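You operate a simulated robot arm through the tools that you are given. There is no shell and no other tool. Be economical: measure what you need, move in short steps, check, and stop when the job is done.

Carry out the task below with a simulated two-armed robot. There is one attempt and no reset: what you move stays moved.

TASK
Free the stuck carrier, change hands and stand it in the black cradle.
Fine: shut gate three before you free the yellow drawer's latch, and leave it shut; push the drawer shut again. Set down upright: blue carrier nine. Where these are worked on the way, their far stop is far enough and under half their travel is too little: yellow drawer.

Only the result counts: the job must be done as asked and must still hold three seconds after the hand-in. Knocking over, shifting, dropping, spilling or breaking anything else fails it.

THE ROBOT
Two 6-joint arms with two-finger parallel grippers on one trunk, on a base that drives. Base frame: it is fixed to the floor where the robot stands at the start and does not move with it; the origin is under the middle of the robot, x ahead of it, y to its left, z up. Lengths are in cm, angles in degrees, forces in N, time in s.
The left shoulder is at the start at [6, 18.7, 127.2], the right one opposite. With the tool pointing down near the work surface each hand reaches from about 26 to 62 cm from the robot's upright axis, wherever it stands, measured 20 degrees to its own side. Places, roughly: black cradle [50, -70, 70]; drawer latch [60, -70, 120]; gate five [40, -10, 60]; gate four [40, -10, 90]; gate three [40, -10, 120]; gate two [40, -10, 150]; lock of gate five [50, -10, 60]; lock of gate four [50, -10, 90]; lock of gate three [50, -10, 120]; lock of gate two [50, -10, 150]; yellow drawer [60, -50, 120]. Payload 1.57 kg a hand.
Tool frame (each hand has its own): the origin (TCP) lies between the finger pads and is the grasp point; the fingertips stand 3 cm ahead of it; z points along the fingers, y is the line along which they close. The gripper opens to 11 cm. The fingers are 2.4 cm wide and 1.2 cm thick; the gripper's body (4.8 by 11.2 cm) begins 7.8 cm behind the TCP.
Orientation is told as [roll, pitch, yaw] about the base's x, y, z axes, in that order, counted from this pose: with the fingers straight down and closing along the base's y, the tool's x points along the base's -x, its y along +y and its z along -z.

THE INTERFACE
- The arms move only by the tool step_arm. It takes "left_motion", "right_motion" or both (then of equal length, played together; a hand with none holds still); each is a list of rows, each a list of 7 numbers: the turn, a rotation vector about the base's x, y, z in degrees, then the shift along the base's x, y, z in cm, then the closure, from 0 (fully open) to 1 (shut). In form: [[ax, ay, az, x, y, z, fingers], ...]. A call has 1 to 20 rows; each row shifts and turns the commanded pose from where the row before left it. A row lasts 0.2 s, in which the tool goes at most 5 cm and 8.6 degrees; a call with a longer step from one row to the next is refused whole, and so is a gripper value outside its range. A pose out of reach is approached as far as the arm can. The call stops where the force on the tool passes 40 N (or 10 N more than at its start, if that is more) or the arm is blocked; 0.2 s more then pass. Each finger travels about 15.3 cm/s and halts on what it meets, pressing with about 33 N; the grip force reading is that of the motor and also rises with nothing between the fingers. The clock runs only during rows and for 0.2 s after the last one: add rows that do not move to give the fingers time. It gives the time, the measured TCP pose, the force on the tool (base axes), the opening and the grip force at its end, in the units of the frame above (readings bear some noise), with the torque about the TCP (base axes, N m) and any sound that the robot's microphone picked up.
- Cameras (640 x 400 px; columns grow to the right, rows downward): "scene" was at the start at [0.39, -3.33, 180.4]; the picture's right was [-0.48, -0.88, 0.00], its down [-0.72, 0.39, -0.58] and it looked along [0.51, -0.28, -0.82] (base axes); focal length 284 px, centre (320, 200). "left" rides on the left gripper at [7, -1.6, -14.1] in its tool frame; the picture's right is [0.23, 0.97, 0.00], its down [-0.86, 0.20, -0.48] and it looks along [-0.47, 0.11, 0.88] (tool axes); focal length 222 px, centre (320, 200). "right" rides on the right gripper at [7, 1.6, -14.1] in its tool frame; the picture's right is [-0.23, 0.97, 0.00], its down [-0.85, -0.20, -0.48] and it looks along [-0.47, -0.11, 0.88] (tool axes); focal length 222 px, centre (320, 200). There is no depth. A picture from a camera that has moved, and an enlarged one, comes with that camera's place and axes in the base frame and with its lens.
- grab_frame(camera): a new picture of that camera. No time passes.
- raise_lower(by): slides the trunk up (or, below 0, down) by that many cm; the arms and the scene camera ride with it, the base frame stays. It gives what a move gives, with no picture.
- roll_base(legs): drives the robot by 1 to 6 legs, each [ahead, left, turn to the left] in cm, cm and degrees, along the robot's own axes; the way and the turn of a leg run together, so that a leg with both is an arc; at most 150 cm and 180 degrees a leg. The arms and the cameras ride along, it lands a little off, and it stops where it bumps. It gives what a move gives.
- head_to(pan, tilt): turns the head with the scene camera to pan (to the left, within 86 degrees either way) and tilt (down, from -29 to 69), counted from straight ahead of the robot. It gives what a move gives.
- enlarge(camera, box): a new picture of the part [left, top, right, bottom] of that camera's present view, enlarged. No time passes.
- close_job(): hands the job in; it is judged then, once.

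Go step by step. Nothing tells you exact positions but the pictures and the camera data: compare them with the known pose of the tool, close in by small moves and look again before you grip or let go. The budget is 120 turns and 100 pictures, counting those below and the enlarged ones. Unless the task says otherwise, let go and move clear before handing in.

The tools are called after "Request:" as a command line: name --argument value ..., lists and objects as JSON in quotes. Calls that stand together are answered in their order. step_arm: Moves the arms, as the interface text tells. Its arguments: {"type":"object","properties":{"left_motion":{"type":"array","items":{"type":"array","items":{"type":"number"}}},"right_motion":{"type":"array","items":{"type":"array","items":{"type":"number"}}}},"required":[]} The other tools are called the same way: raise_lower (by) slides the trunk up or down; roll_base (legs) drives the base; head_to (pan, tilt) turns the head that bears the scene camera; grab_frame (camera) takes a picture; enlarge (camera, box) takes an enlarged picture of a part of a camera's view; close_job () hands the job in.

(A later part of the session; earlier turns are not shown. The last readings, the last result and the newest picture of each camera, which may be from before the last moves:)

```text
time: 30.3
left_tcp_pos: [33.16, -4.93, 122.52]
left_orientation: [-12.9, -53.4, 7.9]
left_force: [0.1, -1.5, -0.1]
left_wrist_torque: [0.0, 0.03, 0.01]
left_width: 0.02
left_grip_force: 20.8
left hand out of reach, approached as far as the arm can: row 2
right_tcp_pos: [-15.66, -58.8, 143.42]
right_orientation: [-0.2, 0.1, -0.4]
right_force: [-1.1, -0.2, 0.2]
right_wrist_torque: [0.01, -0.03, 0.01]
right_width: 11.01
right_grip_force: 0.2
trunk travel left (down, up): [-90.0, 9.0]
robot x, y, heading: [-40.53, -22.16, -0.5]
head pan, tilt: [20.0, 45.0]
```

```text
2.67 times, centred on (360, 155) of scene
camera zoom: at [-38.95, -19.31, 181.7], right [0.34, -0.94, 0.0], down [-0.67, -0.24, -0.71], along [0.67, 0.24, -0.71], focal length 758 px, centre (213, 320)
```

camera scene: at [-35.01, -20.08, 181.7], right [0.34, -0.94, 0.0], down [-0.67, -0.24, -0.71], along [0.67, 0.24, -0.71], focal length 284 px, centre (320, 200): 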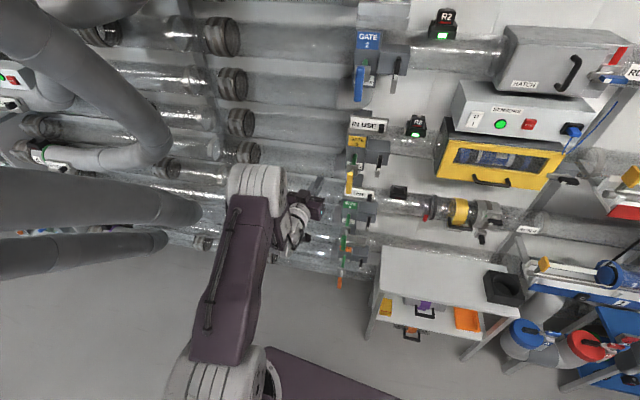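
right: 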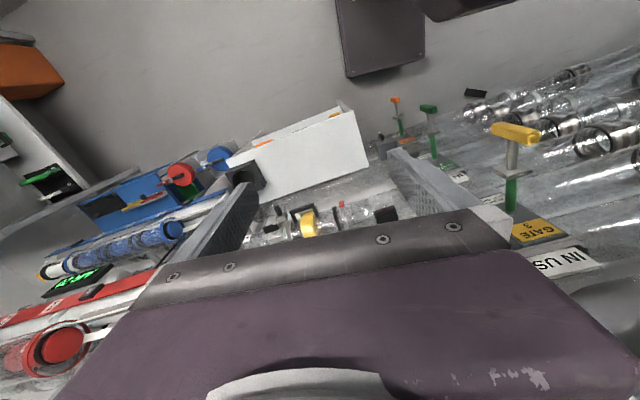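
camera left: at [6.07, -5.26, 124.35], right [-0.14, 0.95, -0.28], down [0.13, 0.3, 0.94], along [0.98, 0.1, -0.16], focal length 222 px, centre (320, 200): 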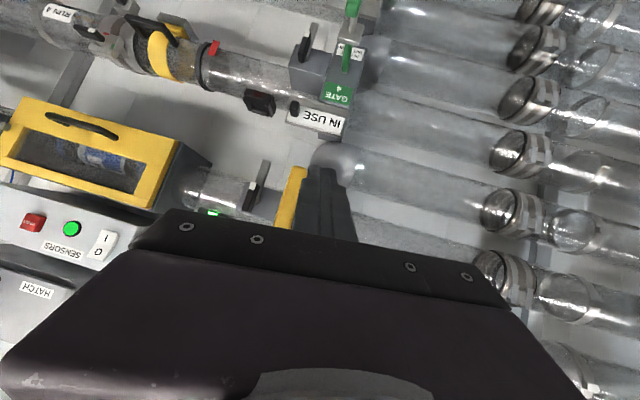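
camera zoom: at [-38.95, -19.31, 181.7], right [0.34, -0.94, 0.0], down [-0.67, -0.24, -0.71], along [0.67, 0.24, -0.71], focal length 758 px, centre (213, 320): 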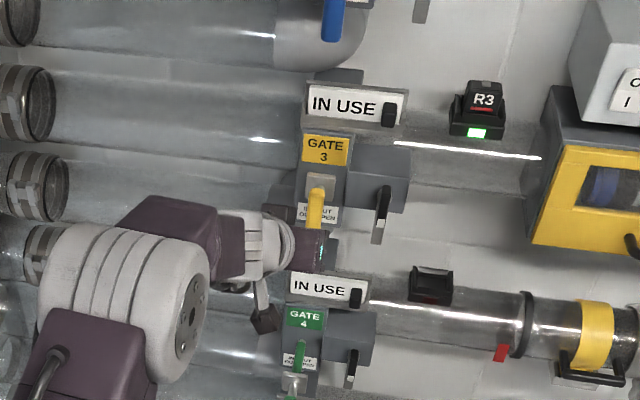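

Request:
step_arm --left_motion '[[0, 0, 0, 1.2, 0, 0, 1], [0, 0, 0, 1.2, 0, 0, 1], [0, 0, 0, 1.2, 0, 0, 1], [0, 0, 0, 1.2, 0, 0, 1], [0, 0, 0, 1, 0, 0, 1]]'

Request:
enlarge --camera "scene" --box '[310, 100, 410, 180]'

Request:
enlarge --camera "left" --box '[200, 80, 440, 230]'

```text
time: 31.5
left_tcp_pos: [37.48, -5.05, 122.63]
left_orientation: [-12.7, -53.4, 7.9]
left_force: [-19.9, -1.3, 0.9]
left_wrist_torque: [-0.04, 0.13, 0.11]
left_width: 0.01
left_grip_force: 21.4
left hand out of reach, approached as far as the arm can: row 1, 2
right_tcp_pos: [-16.13, -58.79, 143.6]
right_orientation: [0.0, -0.2, -0.4]
right_force: [-0.8, 0.0, 0.6]
right_wrist_torque: [-0.01, 0.03, -0.01]
right_width: 11.0
right_grip_force: 0.1
trunk travel left (down, up): [-90.0, 9.0]
robot x, y, heading: [-40.64, -21.92, -0.2]
head pan, tilt: [20.0, 45.0]
```

```text
5.00 times, centred on (360, 140) of scene
camera zoom: at [-39.59, -19.32, 181.7], right [0.34, -0.94, 0.0], down [-0.66, -0.24, -0.71], along [0.67, 0.24, -0.7], focal length 1421 px, centre (120, 500)
```

zoom: 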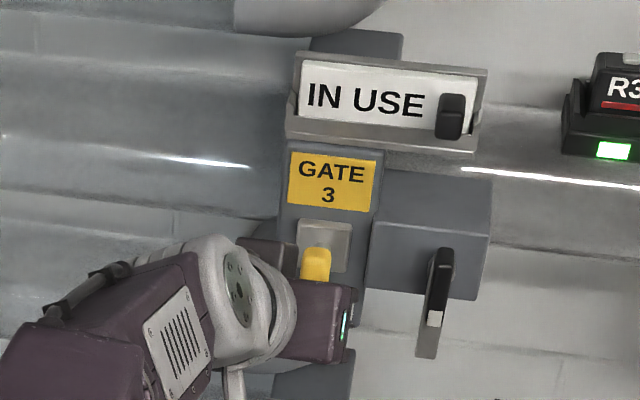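

```text
2.67 times, centred on (320, 155) of left
camera zoom: at [21.89, -5.5, 125.39], right [-0.09, 0.95, -0.31], down [0.13, 0.32, 0.94], along [0.99, 0.05, -0.15], focal length 592 px, centre (320, 320)
```

zoom: 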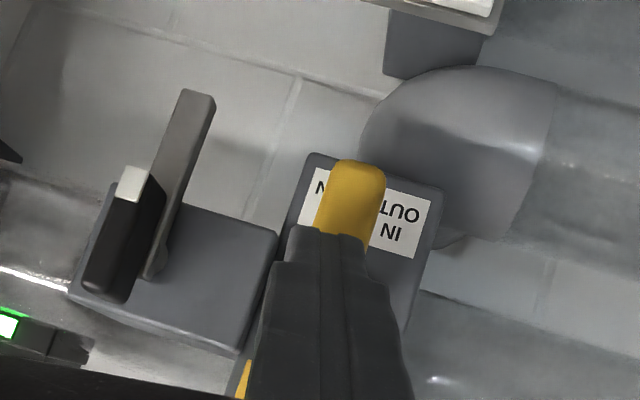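

The grey plate is now flush on the gate face and I felt the stop (~20 N): gate three is shut. I withdraw and verify.

Request:
step_arm --left_motion '[[0, 0, 0, -2, 0, 0, 1], [0, 0, 0, -2, 0, 0, 1], [0, 0, 0, -2, 0, 0, 1]]'

Request:
roll_base --legs '[[-15, 0, 0]]'

Request:
enlarge --camera "scene" --box '[310, 60, 460, 180]'

```text
time: 32.3
left_tcp_pos: [31.97, -4.88, 122.53]
left_orientation: [-12.8, -53.3, 8.0]
left_force: [-0.4, 0.5, 0.4]
left_wrist_torque: [0.01, 0.01, -0.02]
left_width: 0.0
left_grip_force: 21.5
right_tcp_pos: [-15.58, -58.7, 143.53]
right_orientation: [-0.1, -0.1, -0.3]
right_force: [-0.5, -0.2, -0.1]
right_wrist_torque: [0.0, -0.02, 0.02]
right_width: 11.01
right_grip_force: 0.1
trunk travel left (down, up): [-90.0, 9.0]
robot x, y, heading: [-40.38, -22.25, -0.3]
head pan, tilt: [20.0, 45.0]
```

```text
time: 33.6
left_tcp_pos: [17.37, -4.8, 122.2]
left_orientation: [-12.8, -53.1, 8.0]
left_force: [0.1, -0.1, 0.5]
left_wrist_torque: [-0.01, 0.0, 0.01]
left_width: 0.0
left_grip_force: 21.5
right_tcp_pos: [-30.17, -58.56, 143.39]
right_orientation: [0.0, 0.1, -0.3]
right_force: [0.5, 0.1, 0.2]
right_wrist_torque: [-0.02, 0.06, 0.03]
right_width: 11.01
right_grip_force: 0.0
trunk travel left (down, up): [-90.0, 9.0]
robot x, y, heading: [-56.15, -21.84, -0.4]
head pan, tilt: [20.0, 45.0]
```

```text
3.33 times, centred on (385, 120) of scene
camera zoom: at [-53.39, -19.16, 181.69], right [0.34, -0.94, 0.0], down [-0.67, -0.24, -0.71], along [0.66, 0.24, -0.71], focal length 948 px, centre (103, 467)
```

zoom: 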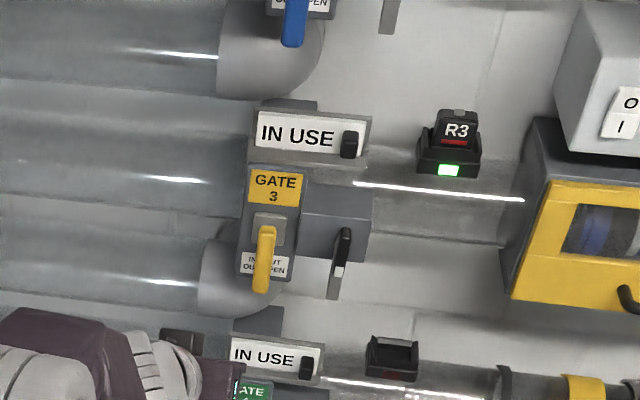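

Gate three is shut. Now I bring the left hand back to a tool-down resting pose and drive to the drawer for a close look at the latch.

Request:
step_arm --left_motion '[[0, 5.5, 0, -3.5, 1, 2, 0], [0, 5.5, 0, -3.5, 1, 2, 0], [0, 5.5, 0, -3.5, 1, 2, 0], [0, 5.5, 0, -3.5, 1, 2, 0], [0, 5.5, 0, -3.5, 1, 2, 0], [0, 5.5, 0, -3.5, 1, 2, 0], [0, 5.5, 0, -3.5, 1, 2, 0], [0, 5.5, 0, -3.5, 1, 2, 0], [0, 5.5, 0, -3.5, 1, 2, 0], [0, 4, 0, -3.5, 1, 2, 0], [0, 0, 0, -3.5, 1, 2, 0], [0, 0, 0, -3.5, 1, 0, 0]]'

Request:
roll_base --legs '[[20, -32, 0]]'

Request:
head_to --pan -10 --tilt 38

Request:
grab_frame --camera "scene"

```text
time: 36.2
left_tcp_pos: [-24.98, 7.19, 144.41]
left_orientation: [-6.4, -0.1, 4.7]
left_force: [-0.3, -0.3, -1.0]
left_wrist_torque: [-0.01, -0.01, 0.01]
left_width: 11.01
left_grip_force: 0.1
right_tcp_pos: [-30.64, -58.52, 143.37]
right_orientation: [0.0, -0.1, -0.3]
right_force: [-0.7, 0.8, 0.0]
right_wrist_torque: [-0.05, 0.0, 0.01]
right_width: 10.99
right_grip_force: 0.2
trunk travel left (down, up): [-90.0, 9.0]
robot x, y, heading: [-55.64, -22.28, -0.6]
head pan, tilt: [20.0, 45.0]
```

```text
time: 38.6
left_tcp_pos: [-5.01, -24.16, 144.33]
left_orientation: [-6.4, -0.2, 5.0]
left_force: [0.6, 0.6, 0.2]
left_wrist_torque: [-0.01, 0.01, 0.02]
left_width: 10.98
left_grip_force: 0.1
right_tcp_pos: [-10.44, -90.04, 143.55]
right_orientation: [-0.2, -0.1, -0.1]
right_force: [0.1, -0.1, -0.6]
right_wrist_torque: [0.0, -0.01, -0.01]
right_width: 11.02
right_grip_force: 0.0
trunk travel left (down, up): [-90.0, 9.0]
robot x, y, heading: [-35.56, -53.67, -0.0]
head pan, tilt: [20.0, 45.0]
```

```text
time: 39.6
left_tcp_pos: [-4.78, -24.49, 144.38]
left_orientation: [-6.4, -0.1, 5.1]
left_force: [0.0, -0.5, 0.3]
left_wrist_torque: [0.06, -0.01, -0.01]
left_width: 11.0
left_grip_force: 0.0
right_tcp_pos: [-10.25, -90.34, 143.37]
right_orientation: [0.0, 0.1, -0.1]
right_force: [-0.4, -0.4, 0.4]
right_wrist_torque: [0.0, -0.01, 0.01]
right_width: 11.0
right_grip_force: 0.1
trunk travel left (down, up): [-90.0, 9.0]
robot x, y, heading: [-35.32, -54.01, 0.2]
head pan, tilt: [-10.0, 38.0]
```

```text
59 pictures are left
camera scene: at [-32.89, -55.38, 182.72], right [-0.17, -0.98, 0.0], down [-0.61, 0.11, -0.79], along [0.78, -0.14, -0.62], focal length 284 px, centre (320, 200)
```

scene: 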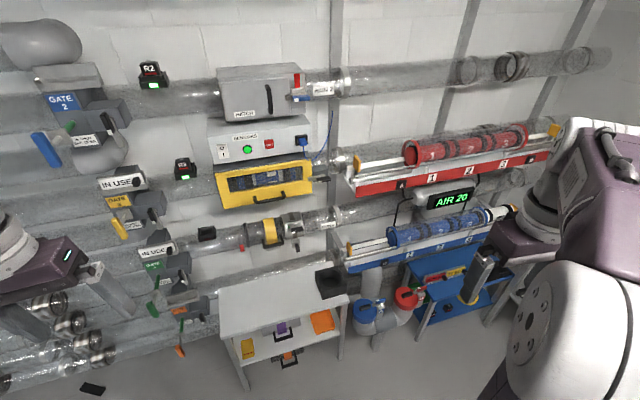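

Request:
enlarge --camera "scene" --box '[210, 140, 350, 220]'

Request:
enlarge --camera "scene" --box '[290, 150, 370, 210]'

Request:
enlarge --camera "scene" --box '[250, 50, 350, 130]'

```text
4.57 times, centred on (280, 180) of scene
camera zoom: at [-32.89, -55.38, 182.72], right [-0.17, -0.98, 0.0], down [-0.61, 0.11, -0.79], along [0.78, -0.14, -0.62], focal length 1300 px, centre (503, 291)
```

zoom: 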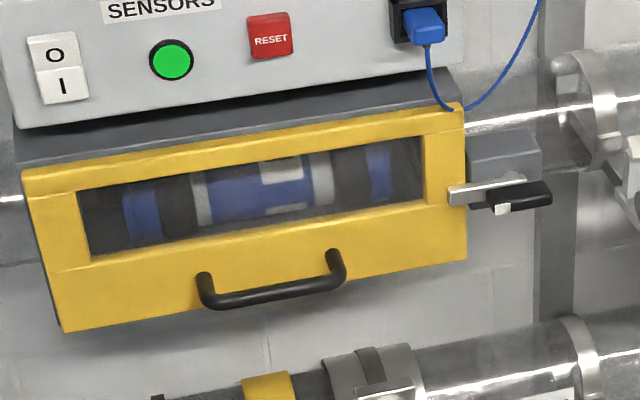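

```text
6.67 times, centred on (330, 180) of scene
camera zoom: at [-32.89, -55.38, 182.72], right [-0.17, -0.98, 0.0], down [-0.61, 0.11, -0.79], along [0.78, -0.14, -0.62], focal length 1895 px, centre (253, 333)
```

zoom: 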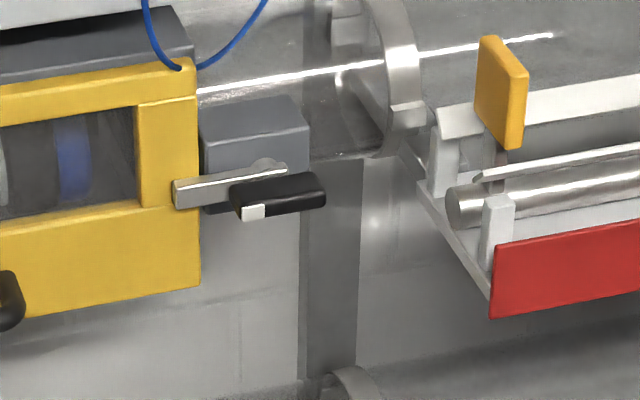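

```text
5.00 times, centred on (300, 90) of scene
camera zoom: at [-32.89, -55.38, 182.72], right [-0.17, -0.98, 0.0], down [-0.61, 0.11, -0.79], along [0.78, -0.14, -0.62], focal length 1421 px, centre (420, 750)
```

zoom: 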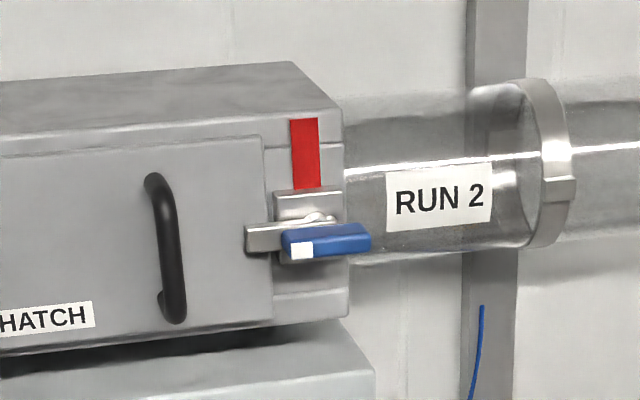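

The drawer latch is a bar turned about a hub near (60, -73, 120): it points left over the drawer front (latched), as the gate levers point down when free. I bring the right hand, closed and tilted forward, towards it.

Request:
step_arm --right_motion '[[0, -4.8, 0, 3.7, 1.75, -1.8, 1], [0, -4.8, 0, 3.7, 1.75, -1.8, 1], [0, -4.8, 0, 3.7, 1.75, -1.8, 1], [0, -4.8, 0, 3.7, 1.75, -1.8, 1], [0, -4.8, 0, 3.7, 1.75, -1.8, 1], [0, -4.8, 0, 3.7, 1.75, -1.8, 1], [0, -4.8, 0, 3.7, 1.75, -1.8, 1], [0, -4.8, 0, 3.7, 1.75, -1.8, 1], [0, -4.8, 0, 3.7, 1.75, -1.8, 1], [0, -4.8, 0, 3.7, 1.75, -1.8, 1], [0, -4.8, 0, 3.7, 1.75, -1.8, 1], [0, 0, 0, 0, 0, 0, 1]]'

Request:
grab_frame --camera "right"

```text
time: 42.2
left_tcp_pos: [-4.77, -24.48, 144.35]
left_orientation: [-6.3, -0.2, 5.0]
left_force: [0.1, -0.8, 0.3]
left_wrist_torque: [0.01, -0.02, 0.0]
left_width: 10.99
left_grip_force: 0.0
right_tcp_pos: [28.15, -71.87, 124.8]
right_orientation: [2.4, -49.2, 0.1]
right_force: [0.4, -0.2, -0.9]
right_wrist_torque: [0.03, -0.02, 0.01]
right_width: 0.01
right_grip_force: 21.7
right hand out of reach, approached as far as the arm can: row 9, 10
trunk travel left (down, up): [-90.0, 9.0]
robot x, y, heading: [-35.31, -53.88, 0.1]
head pan, tilt: [-10.0, 38.0]
```

```text
55 pictures are left
camera right: at [12.92, -70.64, 128.83], right [0.12, 0.97, 0.2], down [0.2, -0.22, 0.95], along [0.97, -0.07, -0.22], focal length 222 px, centre (320, 200)
```

right: 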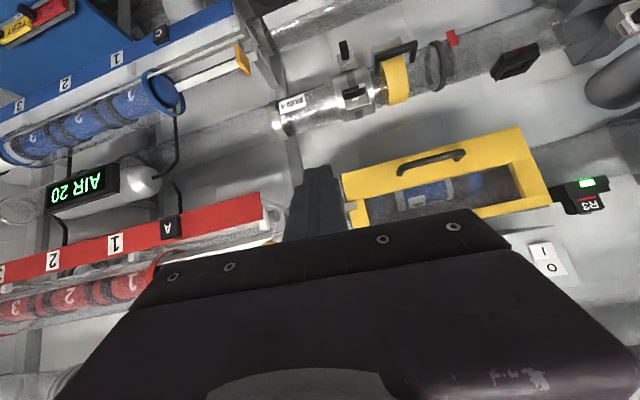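

Request:
roll_base --legs '[[22, 0, 0]]'

Request:
step_arm --right_motion '[[0, 0, 0, 1, 1.3, 1, 1], [0, 0, 0, 1, 1, 1, 1], [0, 0, 0, 0, 0, 0, 1]]'

Request:
grab_frame --camera "right"

Request:
enlarge --camera "scene" --box '[240, 140, 400, 260]'

```text
time: 43.9
left_tcp_pos: [16.79, -24.63, 144.46]
left_orientation: [-6.4, -0.3, 4.8]
left_force: [0.3, -0.1, 0.7]
left_wrist_torque: [0.0, -0.07, 0.0]
left_width: 11.0
left_grip_force: 0.1
right_tcp_pos: [49.6, -71.98, 125.16]
right_orientation: [2.6, -49.4, -0.4]
right_force: [-0.1, -0.5, -0.3]
right_wrist_torque: [-0.03, 0.0, -0.01]
right_width: 0.02
right_grip_force: 20.8
trunk travel left (down, up): [-90.0, 9.0]
robot x, y, heading: [-13.43, -53.96, -0.3]
head pan, tilt: [-10.0, 38.0]
```

```text
time: 44.7
left_tcp_pos: [17.43, -24.55, 144.39]
left_orientation: [-6.3, -0.2, 4.9]
left_force: [-0.7, -0.5, -0.1]
left_wrist_torque: [-0.02, 0.04, 0.0]
left_width: 10.99
left_grip_force: 0.1
right_tcp_pos: [52.03, -70.02, 126.87]
right_orientation: [2.8, -49.1, -0.4]
right_force: [-0.2, -0.6, 0.4]
right_wrist_torque: [0.01, -0.03, -0.02]
right_width: 0.01
right_grip_force: 21.2
trunk travel left (down, up): [-90.0, 9.0]
robot x, y, heading: [-13.4, -54.05, -0.1]
head pan, tilt: [-10.0, 38.0]
```

```text
54 pictures are left
camera right: at [36.86, -68.8, 130.98], right [0.12, 0.97, 0.2], down [0.2, -0.22, 0.95], along [0.97, -0.07, -0.23], focal length 222 px, centre (320, 200)
```

right: 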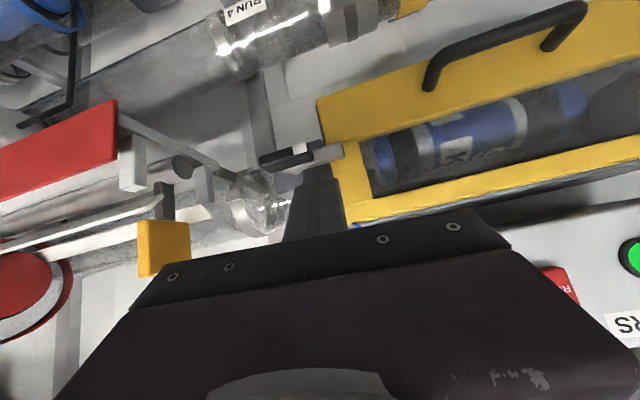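

```text
3.33 times, centred on (320, 200) of scene
camera zoom: at [-10.8, -55.39, 182.72], right [-0.18, -0.98, 0.0], down [-0.61, 0.11, -0.79], along [0.77, -0.14, -0.62], focal length 948 px, centre (320, 200)
```

zoom: 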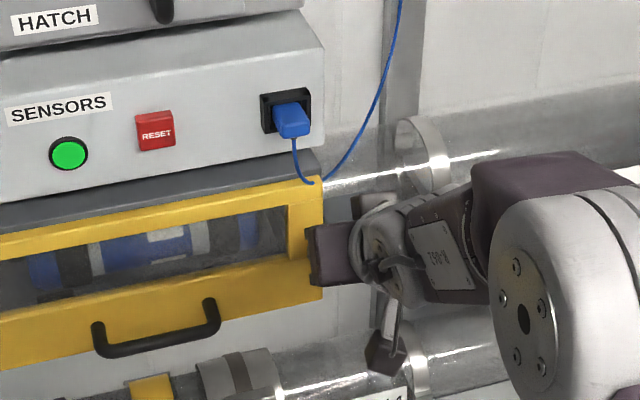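

Request:
enlarge --camera "right" --box '[220, 90, 400, 230]'

```text
2.86 times, centred on (310, 160) of right
camera zoom: at [36.86, -68.8, 130.98], right [0.12, 0.97, 0.2], down [0.2, -0.22, 0.95], along [0.97, -0.07, -0.23], focal length 635 px, centre (349, 314)
```

zoom: 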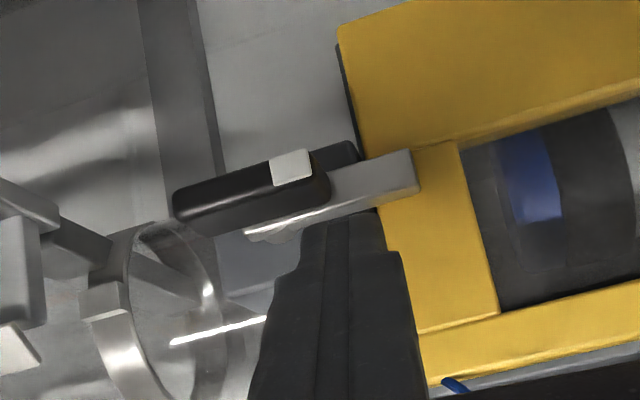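

The latch bar's tip lies at about (57.5, -67, 121), the black grip spans y -75…-70 with its hub near y -73. I set the fingertip just above the bar's left part, then press down along an arc.

Request:
step_arm --right_motion '[[0, 0, 0, 1.1, 0.4, 0.2, 1], [0, 0, 0, 1.1, 0.3, 0.1, 1], [0, 0, 0, 1.0, 0, 0, 1], [0, 0, 0, 0, 0, 0, 1]]'

Request:
enlarge --camera "right" --box '[220, 90, 400, 230]'

```text
time: 45.7
left_tcp_pos: [17.27, -24.66, 144.39]
left_orientation: [-6.2, -0.1, 4.8]
left_force: [-1.0, 0.5, -0.4]
left_wrist_torque: [0.02, -0.01, -0.03]
left_width: 10.99
left_grip_force: 0.1
right_tcp_pos: [55.08, -69.04, 127.18]
right_orientation: [2.1, -49.4, -0.5]
right_force: [-0.4, -0.9, 0.3]
right_wrist_torque: [0.02, -0.03, 0.03]
right_width: 0.0
right_grip_force: 21.5
trunk travel left (down, up): [-90.0, 9.0]
robot x, y, heading: [-13.53, -53.61, -0.4]
head pan, tilt: [-10.0, 38.0]
```

```text
2.86 times, centred on (310, 160) of right
camera zoom: at [39.92, -67.74, 131.18], right [0.13, 0.97, 0.2], down [0.2, -0.22, 0.96], along [0.97, -0.08, -0.22], focal length 635 px, centre (349, 314)
```

zoom: 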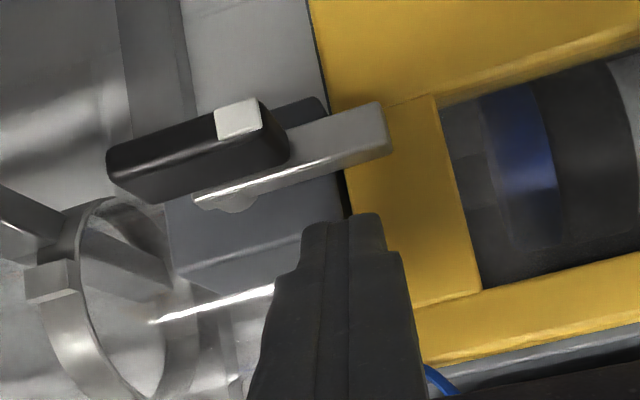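

Request:
step_arm --right_motion '[[0, 0, 0, 0, 0, -1, 1], [0, 0, 0, 0, 0, -1, 1], [0, 0, 0, 0, 0, -1, 1], [0, 0, 0, 0, 0, -1, 1], [0, 0, 0, 0, -0.2, -1, 1]]'

Request:
enlarge --camera "right" --box '[220, 90, 400, 230]'

```text
time: 46.9
left_tcp_pos: [17.36, -24.65, 144.3]
left_orientation: [-6.3, -0.1, 5.0]
left_force: [0.2, 0.2, -0.5]
left_wrist_torque: [0.0, 0.01, 0.01]
left_width: 10.99
left_grip_force: 0.0
right_tcp_pos: [55.22, -69.16, 124.61]
right_orientation: [2.2, -49.2, -0.4]
right_force: [0.4, 0.1, 0.2]
right_wrist_torque: [-0.01, 0.0, 0.03]
right_width: 0.0
right_grip_force: 21.4
right hand out of reach, approached as far as the arm can: row 3, 4, 5
trunk travel left (down, up): [-90.0, 9.0]
robot x, y, heading: [-13.77, -54.07, -0.2]
head pan, tilt: [-10.0, 38.0]
```

```text
2.86 times, centred on (310, 160) of right
camera zoom: at [40.14, -67.99, 128.6], right [0.13, 0.97, 0.2], down [0.2, -0.22, 0.95], along [0.97, -0.08, -0.22], focal length 635 px, centre (349, 314)
```

zoom: 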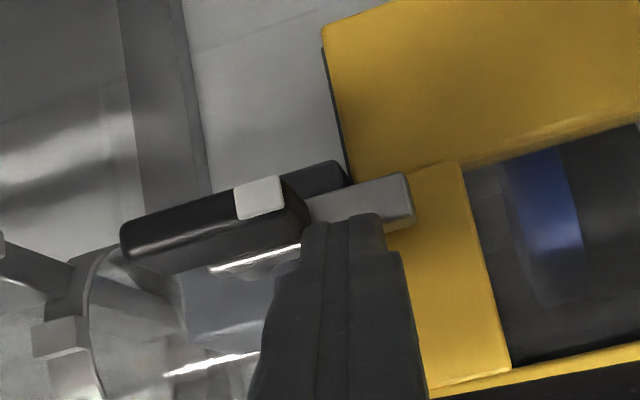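

The arm is at a reach edge; the trunk can do the downward part.

Request:
raise_lower --by -2

Request:
enlarge --camera "right" --box '[220, 90, 400, 230]'

```text
time: 47.5
left_tcp_pos: [17.32, -24.57, 142.31]
left_orientation: [-6.3, -0.1, 5.0]
left_force: [-0.1, -0.2, -0.6]
left_wrist_torque: [0.03, -0.01, 0.04]
left_width: 11.0
left_grip_force: 0.0
right_tcp_pos: [55.27, -69.29, 122.59]
right_orientation: [2.3, -49.1, -0.5]
right_force: [-0.6, -0.7, 0.1]
right_wrist_torque: [-0.04, -0.01, 0.02]
right_width: 0.0
right_grip_force: 21.3
trunk travel left (down, up): [-88.0, 11.0]
robot x, y, heading: [-13.19, -53.74, -0.3]
head pan, tilt: [-10.0, 38.0]
```

```text
2.86 times, centred on (310, 160) of right
camera zoom: at [40.15, -67.96, 126.59], right [0.13, 0.97, 0.2], down [0.2, -0.22, 0.95], along [0.97, -0.08, -0.22], focal length 635 px, centre (349, 314)
```

zoom: 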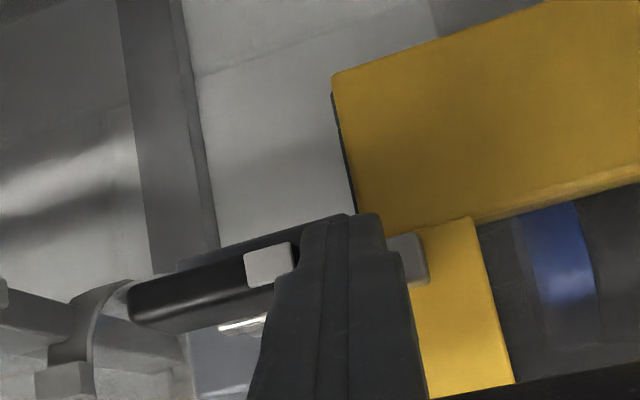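

The finger passed in front of the bar (bar front is at x≈58.8). I go up, 2.5 cm deeper, and come down again.

Request:
raise_lower --by 4

Request:
step_arm --right_motion '[[0, 0, 0, 1.2, 0.2, 0.2, 1], [0, 0, 0, 1.3, 0.2, 0, 1], [0, 0, 0, 0, 0, 0, 1]]'

Request:
raise_lower --by -3.5

Request:
enlarge --camera "right" --box '[220, 90, 400, 230]'

```text
time: 48.4
left_tcp_pos: [17.39, -24.77, 146.36]
left_orientation: [-6.3, -0.1, 4.9]
left_force: [-0.4, 0.1, 0.6]
left_wrist_torque: [-0.02, 0.01, 0.01]
left_width: 11.01
left_grip_force: 0.0
right_tcp_pos: [55.31, -69.18, 126.6]
right_orientation: [2.2, -49.2, -0.4]
right_force: [-0.2, -0.2, -0.2]
right_wrist_torque: [0.03, 0.0, -0.02]
right_width: 0.01
right_grip_force: 21.0
trunk travel left (down, up): [-92.0, 7.0]
robot x, y, heading: [-13.54, -53.62, -0.2]
head pan, tilt: [-10.0, 38.0]
```

```text
time: 49.2
left_tcp_pos: [16.99, -24.62, 146.41]
left_orientation: [-6.3, -0.2, 4.9]
left_force: [0.0, -0.8, -0.2]
left_wrist_torque: [-0.03, -0.02, 0.02]
left_width: 11.01
left_grip_force: 0.0
right_tcp_pos: [56.88, -69.07, 126.83]
right_orientation: [2.0, -49.3, -0.4]
right_force: [-5.9, -1.9, 1.9]
right_wrist_torque: [0.01, 0.01, 0.0]
right_width: 0.0
right_grip_force: 22.0
right hand out of reach, approached as far as the arm can: row 1
trunk travel left (down, up): [-92.0, 7.0]
robot x, y, heading: [-13.37, -53.95, -0.2]
head pan, tilt: [-10.0, 38.0]
```

```text
time: 49.7
left_tcp_pos: [17.05, -24.49, 144.0]
left_orientation: [-6.4, -0.1, 4.8]
left_force: [1.1, 0.9, -0.2]
left_wrist_torque: [0.03, 0.0, 0.0]
left_width: 11.01
left_grip_force: 0.1
right_tcp_pos: [56.87, -68.9, 124.69]
right_orientation: [1.9, -49.5, -0.4]
right_force: [-12.1, 0.2, 4.5]
right_wrist_torque: [0.06, -0.01, 0.14]
right_width: 0.0
right_grip_force: 21.4
trunk travel left (down, up): [-89.7, 9.3]
robot x, y, heading: [-13.37, -53.74, -0.3]
head pan, tilt: [-10.0, 38.0]
stopped: the force on the tool passed its limit (the readings are from after the stop); the commanded pose is now the measured one
```

```text
2.86 times, centred on (310, 160) of right
camera zoom: at [41.77, -67.56, 128.68], right [0.13, 0.97, 0.19], down [0.2, -0.22, 0.96], along [0.97, -0.08, -0.22], focal length 635 px, centre (349, 314)
```

zoom: 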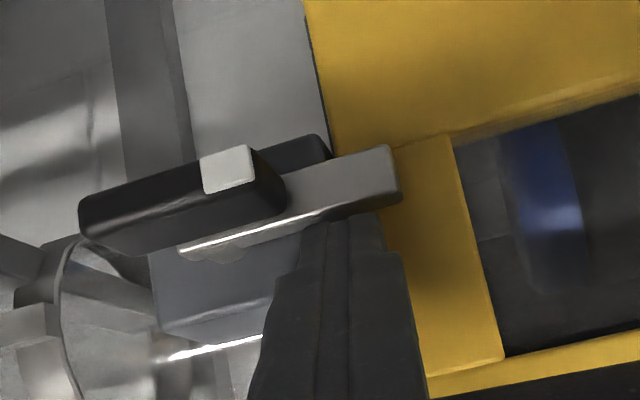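

Request:
step_arm --right_motion '[[0, 0, 0, -0.6, 0, 0.3, 1], [0, 0, 0, 0, 0, -0.5, 1], [0, 0, 0, 0, 0, -0.5, 1], [0, 0, 0, 0, 0, -0.5, 1]]'

Request:
enlarge --camera "right" --box '[220, 90, 400, 230]'

```text
time: 50.7
left_tcp_pos: [17.25, -24.62, 144.02]
left_orientation: [-6.5, 0.0, 4.9]
left_force: [0.6, 0.6, 0.0]
left_wrist_torque: [-0.01, -0.02, -0.01]
left_width: 11.0
left_grip_force: 0.1
right_tcp_pos: [56.49, -68.89, 123.6]
right_orientation: [1.9, -49.4, -0.3]
right_force: [-2.1, 1.9, 1.5]
right_wrist_torque: [-0.01, 0.04, 0.02]
right_width: 0.0
right_grip_force: 21.7
trunk travel left (down, up): [-89.7, 9.3]
robot x, y, heading: [-13.17, -54.04, -0.3]
head pan, tilt: [-10.0, 38.0]
```

```text
2.86 times, centred on (310, 160) of right
camera zoom: at [41.37, -67.52, 127.49], right [0.13, 0.97, 0.19], down [0.2, -0.22, 0.96], along [0.97, -0.08, -0.22], focal length 635 px, centre (349, 314)
```

zoom: 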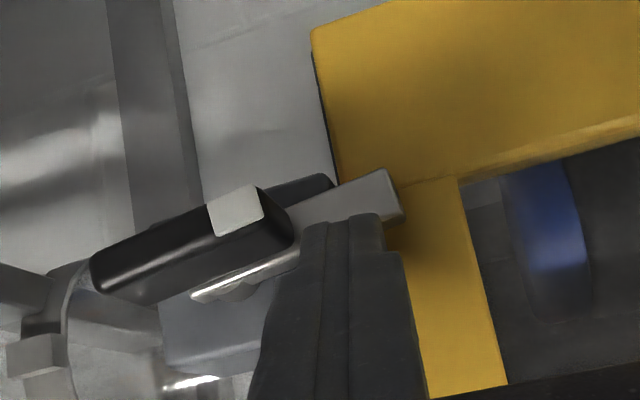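

The bar is beginning to turn down. I continue along the arc.

Request:
step_arm --right_motion '[[0, 0, 0, 0.2, 0, -0.6, 1], [0, 0, 0, 0, 0, -0.6, 1], [0, 0, 0, 0, -0.2, -0.6, 1], [0, 0, 0, 0, -0.3, -0.6, 1], [0, 0, 0, 0, -0.4, -0.6, 1]]'

Request:
enlarge --camera "right" --box '[220, 90, 400, 230]'

```text
time: 51.9
left_tcp_pos: [17.01, -24.6, 144.18]
left_orientation: [-6.4, -0.3, 4.9]
left_force: [-0.7, 0.0, 0.4]
left_wrist_torque: [0.0, 0.02, 0.02]
left_width: 11.01
left_grip_force: 0.1
right_tcp_pos: [56.58, -69.14, 121.74]
right_orientation: [1.9, -49.5, -0.3]
right_force: [-7.4, 3.6, -0.2]
right_wrist_torque: [0.1, 0.19, 0.01]
right_width: 0.03
right_grip_force: 21.8
right hand out of reach, approached as far as the arm can: row 3, 4, 5
trunk travel left (down, up): [-89.7, 9.3]
robot x, y, heading: [-13.4, -53.75, -0.1]
head pan, tilt: [-10.0, 38.0]
```

```text
2.86 times, centred on (310, 160) of right
camera zoom: at [41.53, -67.8, 125.65], right [0.13, 0.97, 0.19], down [0.2, -0.22, 0.96], along [0.97, -0.09, -0.22], focal length 635 px, centre (349, 314)
```

zoom: 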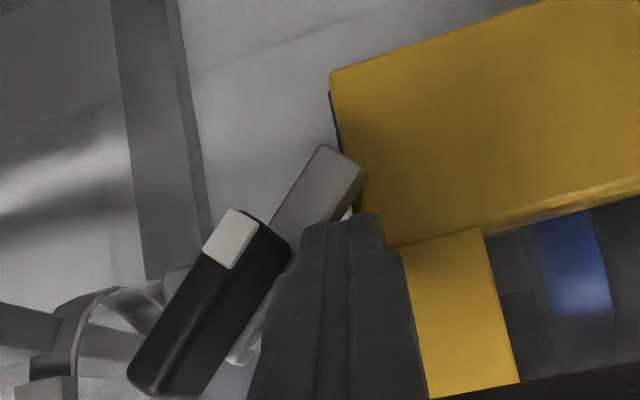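

Request:
raise_lower --by -1.5

Request:
step_arm --right_motion '[[0, 0, 0, 0, -0.5, 0, 1], [0, 0, 0, 0, -0.5, -0.3, 1], [0, 0, 0, 0, -0.5, -0.3, 1], [0, 0, 0, 0, -0.5, 0, 1], [0, 0, 0, 0, -0.5, 0, 1]]'

Request:
enlarge --camera "right" --box '[220, 90, 400, 230]'

```text
time: 52.6
left_tcp_pos: [17.28, -24.59, 142.49]
left_orientation: [-6.4, -0.1, 4.9]
left_force: [-0.3, -0.1, -0.2]
left_wrist_torque: [0.02, 0.02, -0.03]
left_width: 11.02
left_grip_force: 0.2
right_tcp_pos: [56.84, -69.33, 120.03]
right_orientation: [1.8, -49.4, -0.4]
right_force: [-0.8, -0.4, 1.4]
right_wrist_torque: [0.0, 0.03, -0.02]
right_width: 0.05
right_grip_force: 21.6
trunk travel left (down, up): [-88.2, 10.8]
robot x, y, heading: [-13.38, -54.3, -0.4]
head pan, tilt: [-10.0, 38.0]
```

```text
time: 53.8
left_tcp_pos: [17.35, -24.53, 142.51]
left_orientation: [-6.3, -0.2, 4.9]
left_force: [0.0, -0.4, -0.1]
left_wrist_torque: [-0.02, 0.02, 0.02]
left_width: 11.01
left_grip_force: 0.2
right_tcp_pos: [56.93, -70.64, 119.97]
right_orientation: [1.7, -49.4, -0.3]
right_force: [-0.1, 1.3, -2.5]
right_wrist_torque: [0.03, 0.05, 0.1]
right_width: 0.0
right_grip_force: 21.4
right hand out of reach, approached as far as the arm can: row 2, 3, 5
trunk travel left (down, up): [-88.2, 10.8]
robot x, y, heading: [-13.48, -53.62, 0.1]
head pan, tilt: [-10.0, 38.0]
```

```text
2.86 times, centred on (310, 160) of right
camera zoom: at [41.82, -69.24, 123.86], right [0.13, 0.97, 0.19], down [0.19, -0.21, 0.96], along [0.97, -0.09, -0.22], focal length 635 px, centre (349, 314)
```

zoom: 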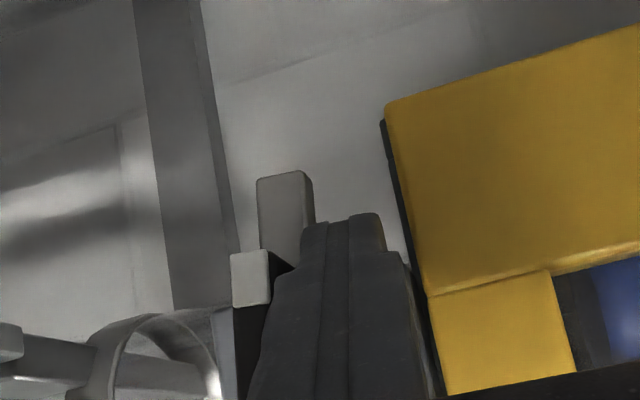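

Request:
step_arm --right_motion '[[0, 0, 0, 0, -0.6, 0, 1], [0, 0, 0, 0, -0.6, 0, 1], [0, 0, 0, 0, -0.5, 0, 1], [0, 0, 0, 0, 0, 0, 1]]'

Request:
step_arm --right_motion '[[0, 0, 0, 0, 0.6, 0, 1], [0, 0, 0, -2, 0.6, 0, 1], [0, 0, 0, -3, 1, 0, 1], [0, 0, 0, -3, 1, 0, 1]]'

Request:
enlarge --camera "right" --box '[200, 60, 440, 230]'

```text
time: 54.8
left_tcp_pos: [17.32, -23.93, 142.32]
left_orientation: [-6.6, 0.0, 4.9]
left_force: [0.0, -0.5, 1.2]
left_wrist_torque: [-0.03, -0.03, 0.01]
left_width: 10.98
left_grip_force: 0.2
right_tcp_pos: [56.9, -70.91, 119.87]
right_orientation: [1.5, -49.5, 0.3]
right_force: [-3.3, 25.3, -10.5]
right_wrist_torque: [-0.01, 0.12, 0.26]
right_width: 0.02
right_grip_force: 21.5
right hand out of reach, approached as far as the arm can: row 1, 2
trunk travel left (down, up): [-88.2, 10.8]
robot x, y, heading: [-13.35, -53.56, -0.2]
head pan, tilt: [-10.0, 38.0]
```

```text
time: 55.8
left_tcp_pos: [17.2, -24.46, 142.66]
left_orientation: [-6.4, -0.1, 5.1]
left_force: [0.1, 0.0, 0.0]
left_wrist_torque: [0.02, 0.02, -0.01]
left_width: 10.99
left_grip_force: 0.1
right_tcp_pos: [49.57, -68.34, 120.11]
right_orientation: [1.7, -49.6, -0.3]
right_force: [0.4, -0.1, -0.1]
right_wrist_torque: [-0.03, -0.01, 0.0]
right_width: 0.01
right_grip_force: 21.2
right hand out of reach, approached as far as the arm can: row 2
trunk travel left (down, up): [-88.2, 10.8]
robot x, y, heading: [-13.54, -53.71, -0.3]
head pan, tilt: [-10.0, 38.0]
```

```text
2.35 times, centred on (320, 145) of right
camera zoom: at [34.35, -66.92, 123.93], right [0.13, 0.97, 0.19], down [0.19, -0.21, 0.96], along [0.97, -0.09, -0.22], focal length 523 px, centre (320, 329)
```

zoom: 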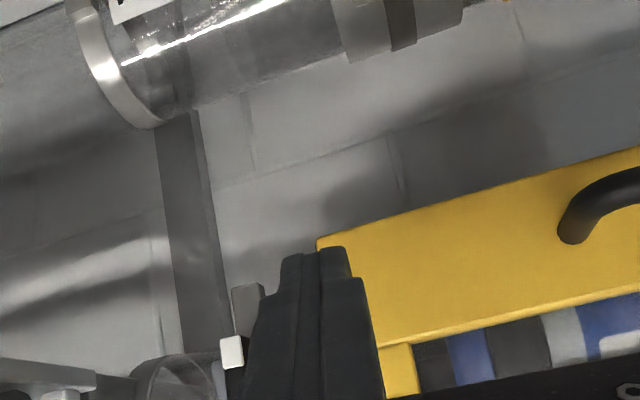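

The latch points straight down at its stop: freed. Next I straighten the right hand to hook the drawer handle (bar near x 54, y -51, z 117) from above with closed fingers.

Request:
step_arm --right_motion '[[0, 7, 0, -1.2, 0.5, 1.6, 1], [0, 7, 0, -1.2, 0.5, 1.6, 1], [0, 7, 0, -1.2, 0.5, 1.6, 1], [0, 7, 0, -1.2, 0.5, 1.6, 1], [0, 7, 0, -1.2, 0, 1.6, 1], [0, 0, 0, 0, 0, 0, 1]]'

Request:
roll_base --legs '[[0, 14, 0]]'

Request:
grab_frame --camera "right"

Request:
grab_frame --camera "scene"

```text
time: 57.2
left_tcp_pos: [17.31, -24.72, 142.52]
left_orientation: [-6.4, -0.1, 4.9]
left_force: [-0.1, 0.4, 0.4]
left_wrist_torque: [-0.01, -0.03, -0.01]
left_width: 11.02
left_grip_force: 0.0
right_tcp_pos: [44.7, -66.06, 126.52]
right_orientation: [4.3, -18.3, -0.1]
right_force: [0.2, -0.5, 0.4]
right_wrist_torque: [-0.01, -0.03, -0.03]
right_width: 0.01
right_grip_force: 21.4
right hand out of reach, approached as far as the arm can: row 1, 2
trunk travel left (down, up): [-88.2, 10.8]
robot x, y, heading: [-13.41, -53.75, -0.3]
head pan, tilt: [-10.0, 38.0]
```

```text
time: 58.5
left_tcp_pos: [17.46, -10.97, 142.56]
left_orientation: [-6.1, 0.0, 4.8]
left_force: [-0.1, 0.5, 1.1]
left_wrist_torque: [0.01, 0.01, -0.03]
left_width: 11.01
left_grip_force: 0.1
right_tcp_pos: [44.77, -52.48, 126.45]
right_orientation: [4.4, -18.3, -0.3]
right_force: [0.6, -0.1, -0.6]
right_wrist_torque: [0.02, 0.0, -0.01]
right_width: 0.01
right_grip_force: 21.1
trunk travel left (down, up): [-88.2, 10.8]
robot x, y, heading: [-13.28, -40.07, -0.1]
head pan, tilt: [-10.0, 38.0]
```

```text
43 pictures are left
camera right: at [33.86, -51.76, 137.85], right [0.2, 0.97, 0.14], down [0.67, -0.24, 0.71], along [0.72, -0.04, -0.69], focal length 222 px, centre (320, 200)
```

right: 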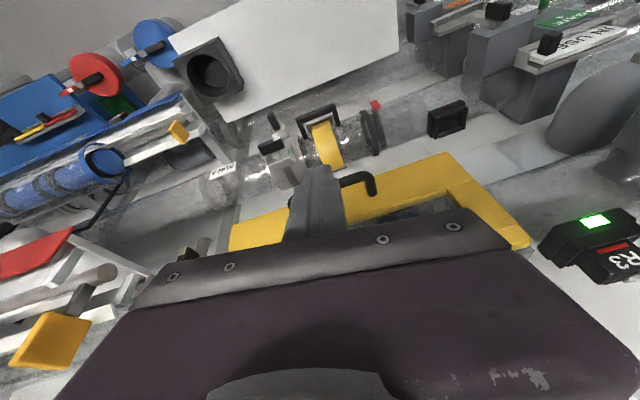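

```text
42 pictures are left
camera scene: at [-10.84, -41.75, 180.9], right [-0.18, -0.98, 0.0], down [-0.61, 0.11, -0.79], along [0.78, -0.14, -0.62], focal length 284 px, centre (320, 200)
```

scene: 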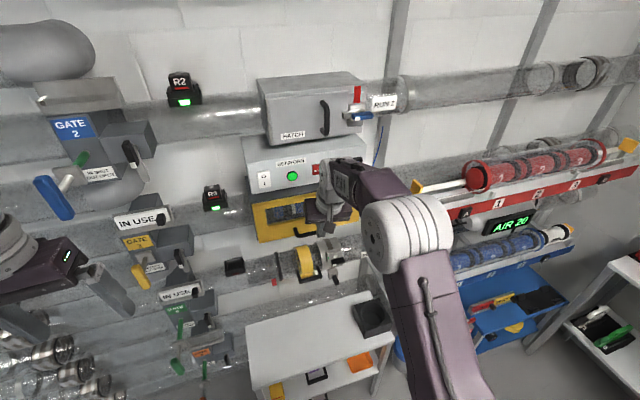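

Request:
roll_base --legs '[[11.8, 0, 0]]'

Request:
enlarge --camera "right" --box '[200, 100, 440, 250]'

```text
time: 59.8
left_tcp_pos: [28.4, -10.68, 142.43]
left_orientation: [-6.5, 0.2, 4.9]
left_force: [1.2, 0.2, 0.4]
left_wrist_torque: [-0.03, 0.01, -0.01]
left_width: 11.02
left_grip_force: 0.0
right_tcp_pos: [55.49, -52.05, 126.43]
right_orientation: [4.2, -17.3, 0.0]
right_force: [-0.4, 0.3, -1.3]
right_wrist_torque: [0.01, 0.04, 0.0]
right_width: 0.01
right_grip_force: 20.9
trunk travel left (down, up): [-88.2, 10.8]
robot x, y, heading: [-2.39, -40.34, -0.4]
head pan, tilt: [-10.0, 38.0]
heard: click
stopped in leg 1: the force on the tool passed its limit (the readings are from after the stop); the commanded pose is now the measured one
```

```text
2.67 times, centred on (320, 175) of right
camera zoom: at [44.78, -51.44, 137.92], right [0.2, 0.97, 0.14], down [0.68, -0.23, 0.7], along [0.71, -0.04, -0.7], focal length 592 px, centre (320, 267)
```

zoom: 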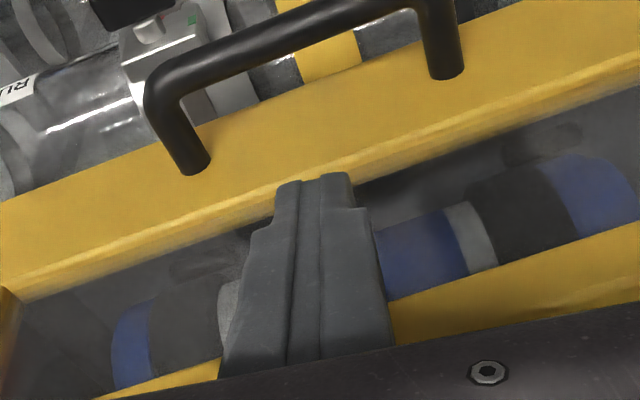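

I bumped something and heard a click; I back off a little and check the sensor panel and drawer.

Request:
roll_base --legs '[[-3, 0, 0]]'

Request:
enlarge --camera "scene" --box '[180, 60, 420, 260]'

```text
time: 60.6
left_tcp_pos: [26.26, -10.6, 142.25]
left_orientation: [-6.4, 0.5, 4.9]
left_force: [1.0, 0.3, -0.2]
left_wrist_torque: [0.01, 0.09, -0.04]
left_width: 11.02
left_grip_force: 0.1
right_tcp_pos: [53.12, -52.04, 125.99]
right_orientation: [4.2, -17.1, -0.1]
right_force: [1.5, -0.8, -1.0]
right_wrist_torque: [0.03, 0.09, 0.04]
right_width: 0.0
right_grip_force: 21.3
trunk travel left (down, up): [-88.2, 10.8]
robot x, y, heading: [-5.64, -40.03, -0.2]
head pan, tilt: [-10.0, 38.0]
```

```text
2.00 times, centred on (300, 160) of scene
camera zoom: at [-1.64, -41.39, 180.88], right [-0.18, -0.98, 0.0], down [-0.61, 0.11, -0.78], along [0.77, -0.14, -0.62], focal length 569 px, centre (360, 280)
```

zoom: 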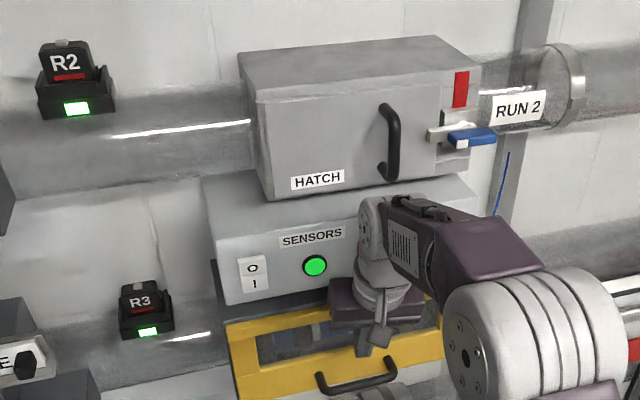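

The upright hand touches the panel, so instead I'll grip the handle bar with a tilted hand whose fingers close across the bar. I back up and turn the right hand.

Request:
roll_base --legs '[[-10, 0, 0]]'

Request:
step_arm --right_motion '[[2.4, 0, -7.8, 0, 0, 0, 0.5], [2.4, 0, -7.8, 0, 0, 0, 0.5], [2.4, 0, -7.8, 0, 0, 0, 0.5], [2.4, 0, -7.8, 0, 0, 0, 0.5], [2.4, 0, -7.8, 0, 0, 0, 0.5], [2.4, 0, -7.8, 0, 0, 0, 0.5], [2.4, 0, -7.8, 0, 0, 0, 0.5], [2.4, 0, -7.8, 0, 0, 0, 0.5], [2.4, 0, -7.8, 0, 0, 0, 0.5], [2.4, 0, -7.8, 0, 0, 0, 0.5], [2.4, 0, -7.8, 0, 0, 0, 0.5], [0, -7, 0, 1.5, 0, 0, 0.5], [0, -7, 0, 1.5, 0, 0, 0.5], [0, -7, 0, 1.5, 0, 0, 0.5], [0, -7, 0, 1.5, 0, 0, 0.5], [0, 0, 0, 0, 0, 0, 0.5]]'

Request:
grab_frame --camera "right"

```text
time: 61.8
left_tcp_pos: [15.74, -10.64, 142.22]
left_orientation: [-6.4, 0.3, 4.9]
left_force: [-0.1, -0.4, -0.2]
left_wrist_torque: [-0.01, 0.06, 0.01]
left_width: 11.0
left_grip_force: 0.0
right_tcp_pos: [42.72, -52.06, 126.2]
right_orientation: [4.3, -17.1, 0.1]
right_force: [0.5, 0.0, -1.3]
right_wrist_torque: [0.01, 0.05, 0.03]
right_width: 0.01
right_grip_force: 21.4
trunk travel left (down, up): [-88.2, 10.8]
robot x, y, heading: [-15.44, -39.59, -0.1]
head pan, tilt: [-10.0, 38.0]
```

```text
time: 65.2
left_tcp_pos: [15.12, -10.57, 142.42]
left_orientation: [-6.3, 0.0, 5.0]
left_force: [-0.1, -0.3, 0.9]
left_wrist_torque: [0.04, 0.01, 0.01]
left_width: 11.02
left_grip_force: 0.1
right_tcp_pos: [48.12, -52.12, 126.99]
right_orientation: [46.8, -0.9, -90.4]
right_force: [1.2, -0.6, 0.6]
right_wrist_torque: [0.01, -0.02, 0.01]
right_width: 5.5
right_grip_force: 0.1
right hand out of reach, approached as far as the arm can: row 15
trunk travel left (down, up): [-88.2, 10.8]
robot x, y, heading: [-15.69, -40.04, -0.1]
head pan, tilt: [-10.0, 38.0]
```

```text
39 pictures are left
camera right: at [39.15, -44.97, 137.75], right [0.66, -0.22, 0.71], down [-0.49, -0.85, 0.19], along [0.56, -0.48, -0.67], focal length 222 px, centre (320, 200)
```

right: 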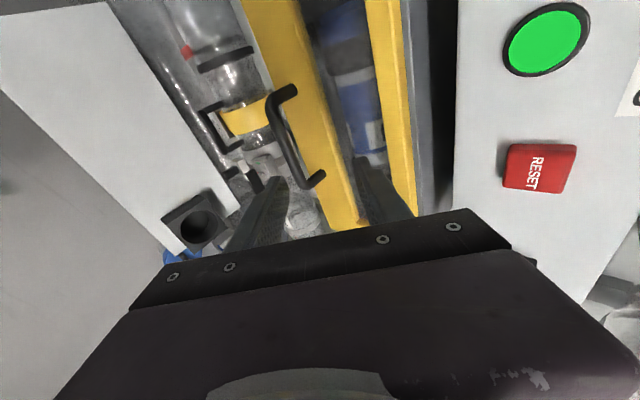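

Request:
step_arm --right_motion '[[0, 0, 0, -0.8, 0.5, -0.9, 0.6], [0, 0, 0, -0.8, 0.5, -0.8, 0.6], [0, 0, 0, 1.7, 0, -1.6, 0.6], [0, 0, 0, 1.7, 0, -1.6, 0.6], [0, 0, 0, 1.7, 0, -1.6, 0.6], [0, 0, 0, 0, 0, 0, 0.6]]'

Request:
grab_frame --camera "right"

```text
time: 66.5
left_tcp_pos: [15.15, -10.69, 142.53]
left_orientation: [-6.3, 0.0, 5.0]
left_force: [1.1, 0.8, 0.6]
left_wrist_torque: [0.01, -0.02, -0.03]
left_width: 11.01
left_grip_force: 0.1
right_tcp_pos: [53.6, -51.2, 122.66]
right_orientation: [49.3, -0.4, -90.1]
right_force: [0.0, 0.2, 0.3]
right_wrist_torque: [-0.03, 0.02, -0.01]
right_width: 4.4
right_grip_force: 0.1
right hand out of reach, approached as far as the arm can: row 1, 2, 3
trunk travel left (down, up): [-88.2, 10.8]
robot x, y, heading: [-15.41, -40.11, -0.1]
head pan, tilt: [-10.0, 38.0]
```

```text
38 pictures are left
camera right: at [44.06, -44.07, 133.08], right [0.63, -0.22, 0.74], down [-0.49, -0.85, 0.17], along [0.59, -0.47, -0.65], focal length 222 px, centre (320, 200)
```

right: 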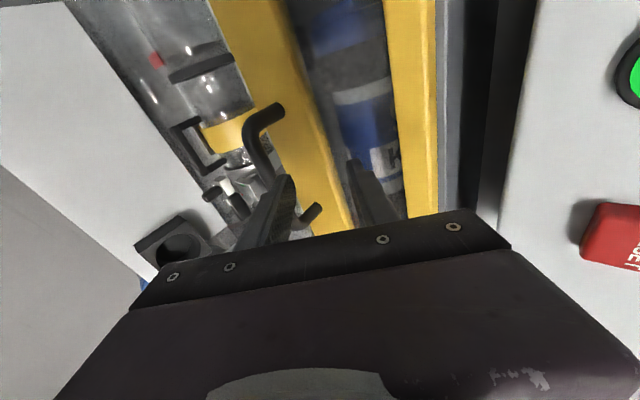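

Request:
roll_base --legs '[[-4, 0, 0]]'

Request:
raise_lower --by -3.3

Request:
step_arm --right_motion '[[0, 0, 0, 0.5, 0, 0, 0.5], [0, 0, 0, 0, 0, 0, 0.5]]'

Request:
grab_frame --camera "right"

```text
time: 67.4
left_tcp_pos: [12.19, -10.59, 142.22]
left_orientation: [-6.4, 0.6, 5.0]
left_force: [2.5, -0.2, -0.3]
left_wrist_torque: [-0.01, 0.1, 0.0]
left_width: 11.02
left_grip_force: 0.1
right_tcp_pos: [50.42, -51.25, 122.05]
right_orientation: [48.8, -0.4, -90.1]
right_force: [1.0, -1.2, 0.2]
right_wrist_torque: [0.03, 0.05, 0.06]
right_width: 4.4
right_grip_force: 0.1
trunk travel left (down, up): [-88.2, 10.8]
robot x, y, heading: [-19.38, -39.84, -0.3]
head pan, tilt: [-10.0, 38.0]
```

```text
time: 68.2
left_tcp_pos: [11.2, -10.61, 139.13]
left_orientation: [-6.5, 0.1, 5.1]
left_force: [0.1, 0.0, 0.1]
left_wrist_torque: [0.0, 0.0, -0.03]
left_width: 11.0
left_grip_force: 0.3
right_tcp_pos: [49.51, -51.2, 119.21]
right_orientation: [49.2, -0.4, -90.0]
right_force: [-0.5, -0.6, 1.7]
right_wrist_torque: [-0.01, -0.01, -0.01]
right_width: 4.39
right_grip_force: 0.0
trunk travel left (down, up): [-84.9, 14.1]
robot x, y, heading: [-19.67, -39.78, -0.2]
head pan, tilt: [-10.0, 38.0]
```

```text
time: 68.8
left_tcp_pos: [11.08, -10.49, 138.95]
left_orientation: [-6.4, 0.1, 5.0]
left_force: [-0.4, 0.3, -0.3]
left_wrist_torque: [-0.02, 0.0, 0.0]
left_width: 10.98
left_grip_force: 0.1
right_tcp_pos: [50.07, -51.17, 119.34]
right_orientation: [49.1, -0.4, -90.0]
right_force: [-0.4, 0.5, 0.5]
right_wrist_torque: [0.01, 0.03, 0.02]
right_width: 5.48
right_grip_force: 0.0
trunk travel left (down, up): [-84.9, 14.1]
robot x, y, heading: [-20.04, -39.99, -0.1]
head pan, tilt: [-10.0, 38.0]
```

```text
37 pictures are left
camera right: at [40.64, -44.07, 129.74], right [0.64, -0.22, 0.74], down [-0.49, -0.85, 0.17], along [0.59, -0.47, -0.65], focal length 222 px, centre (320, 200)
```

right: 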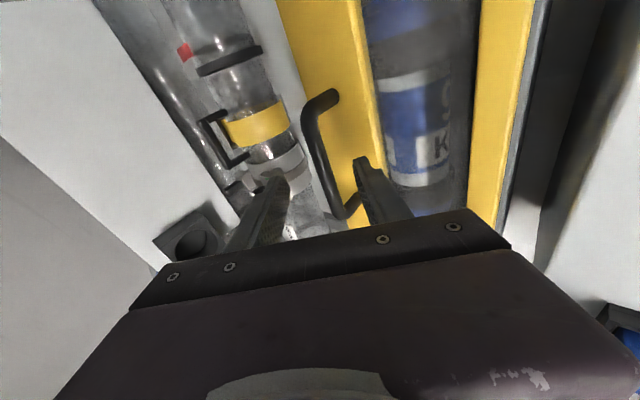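

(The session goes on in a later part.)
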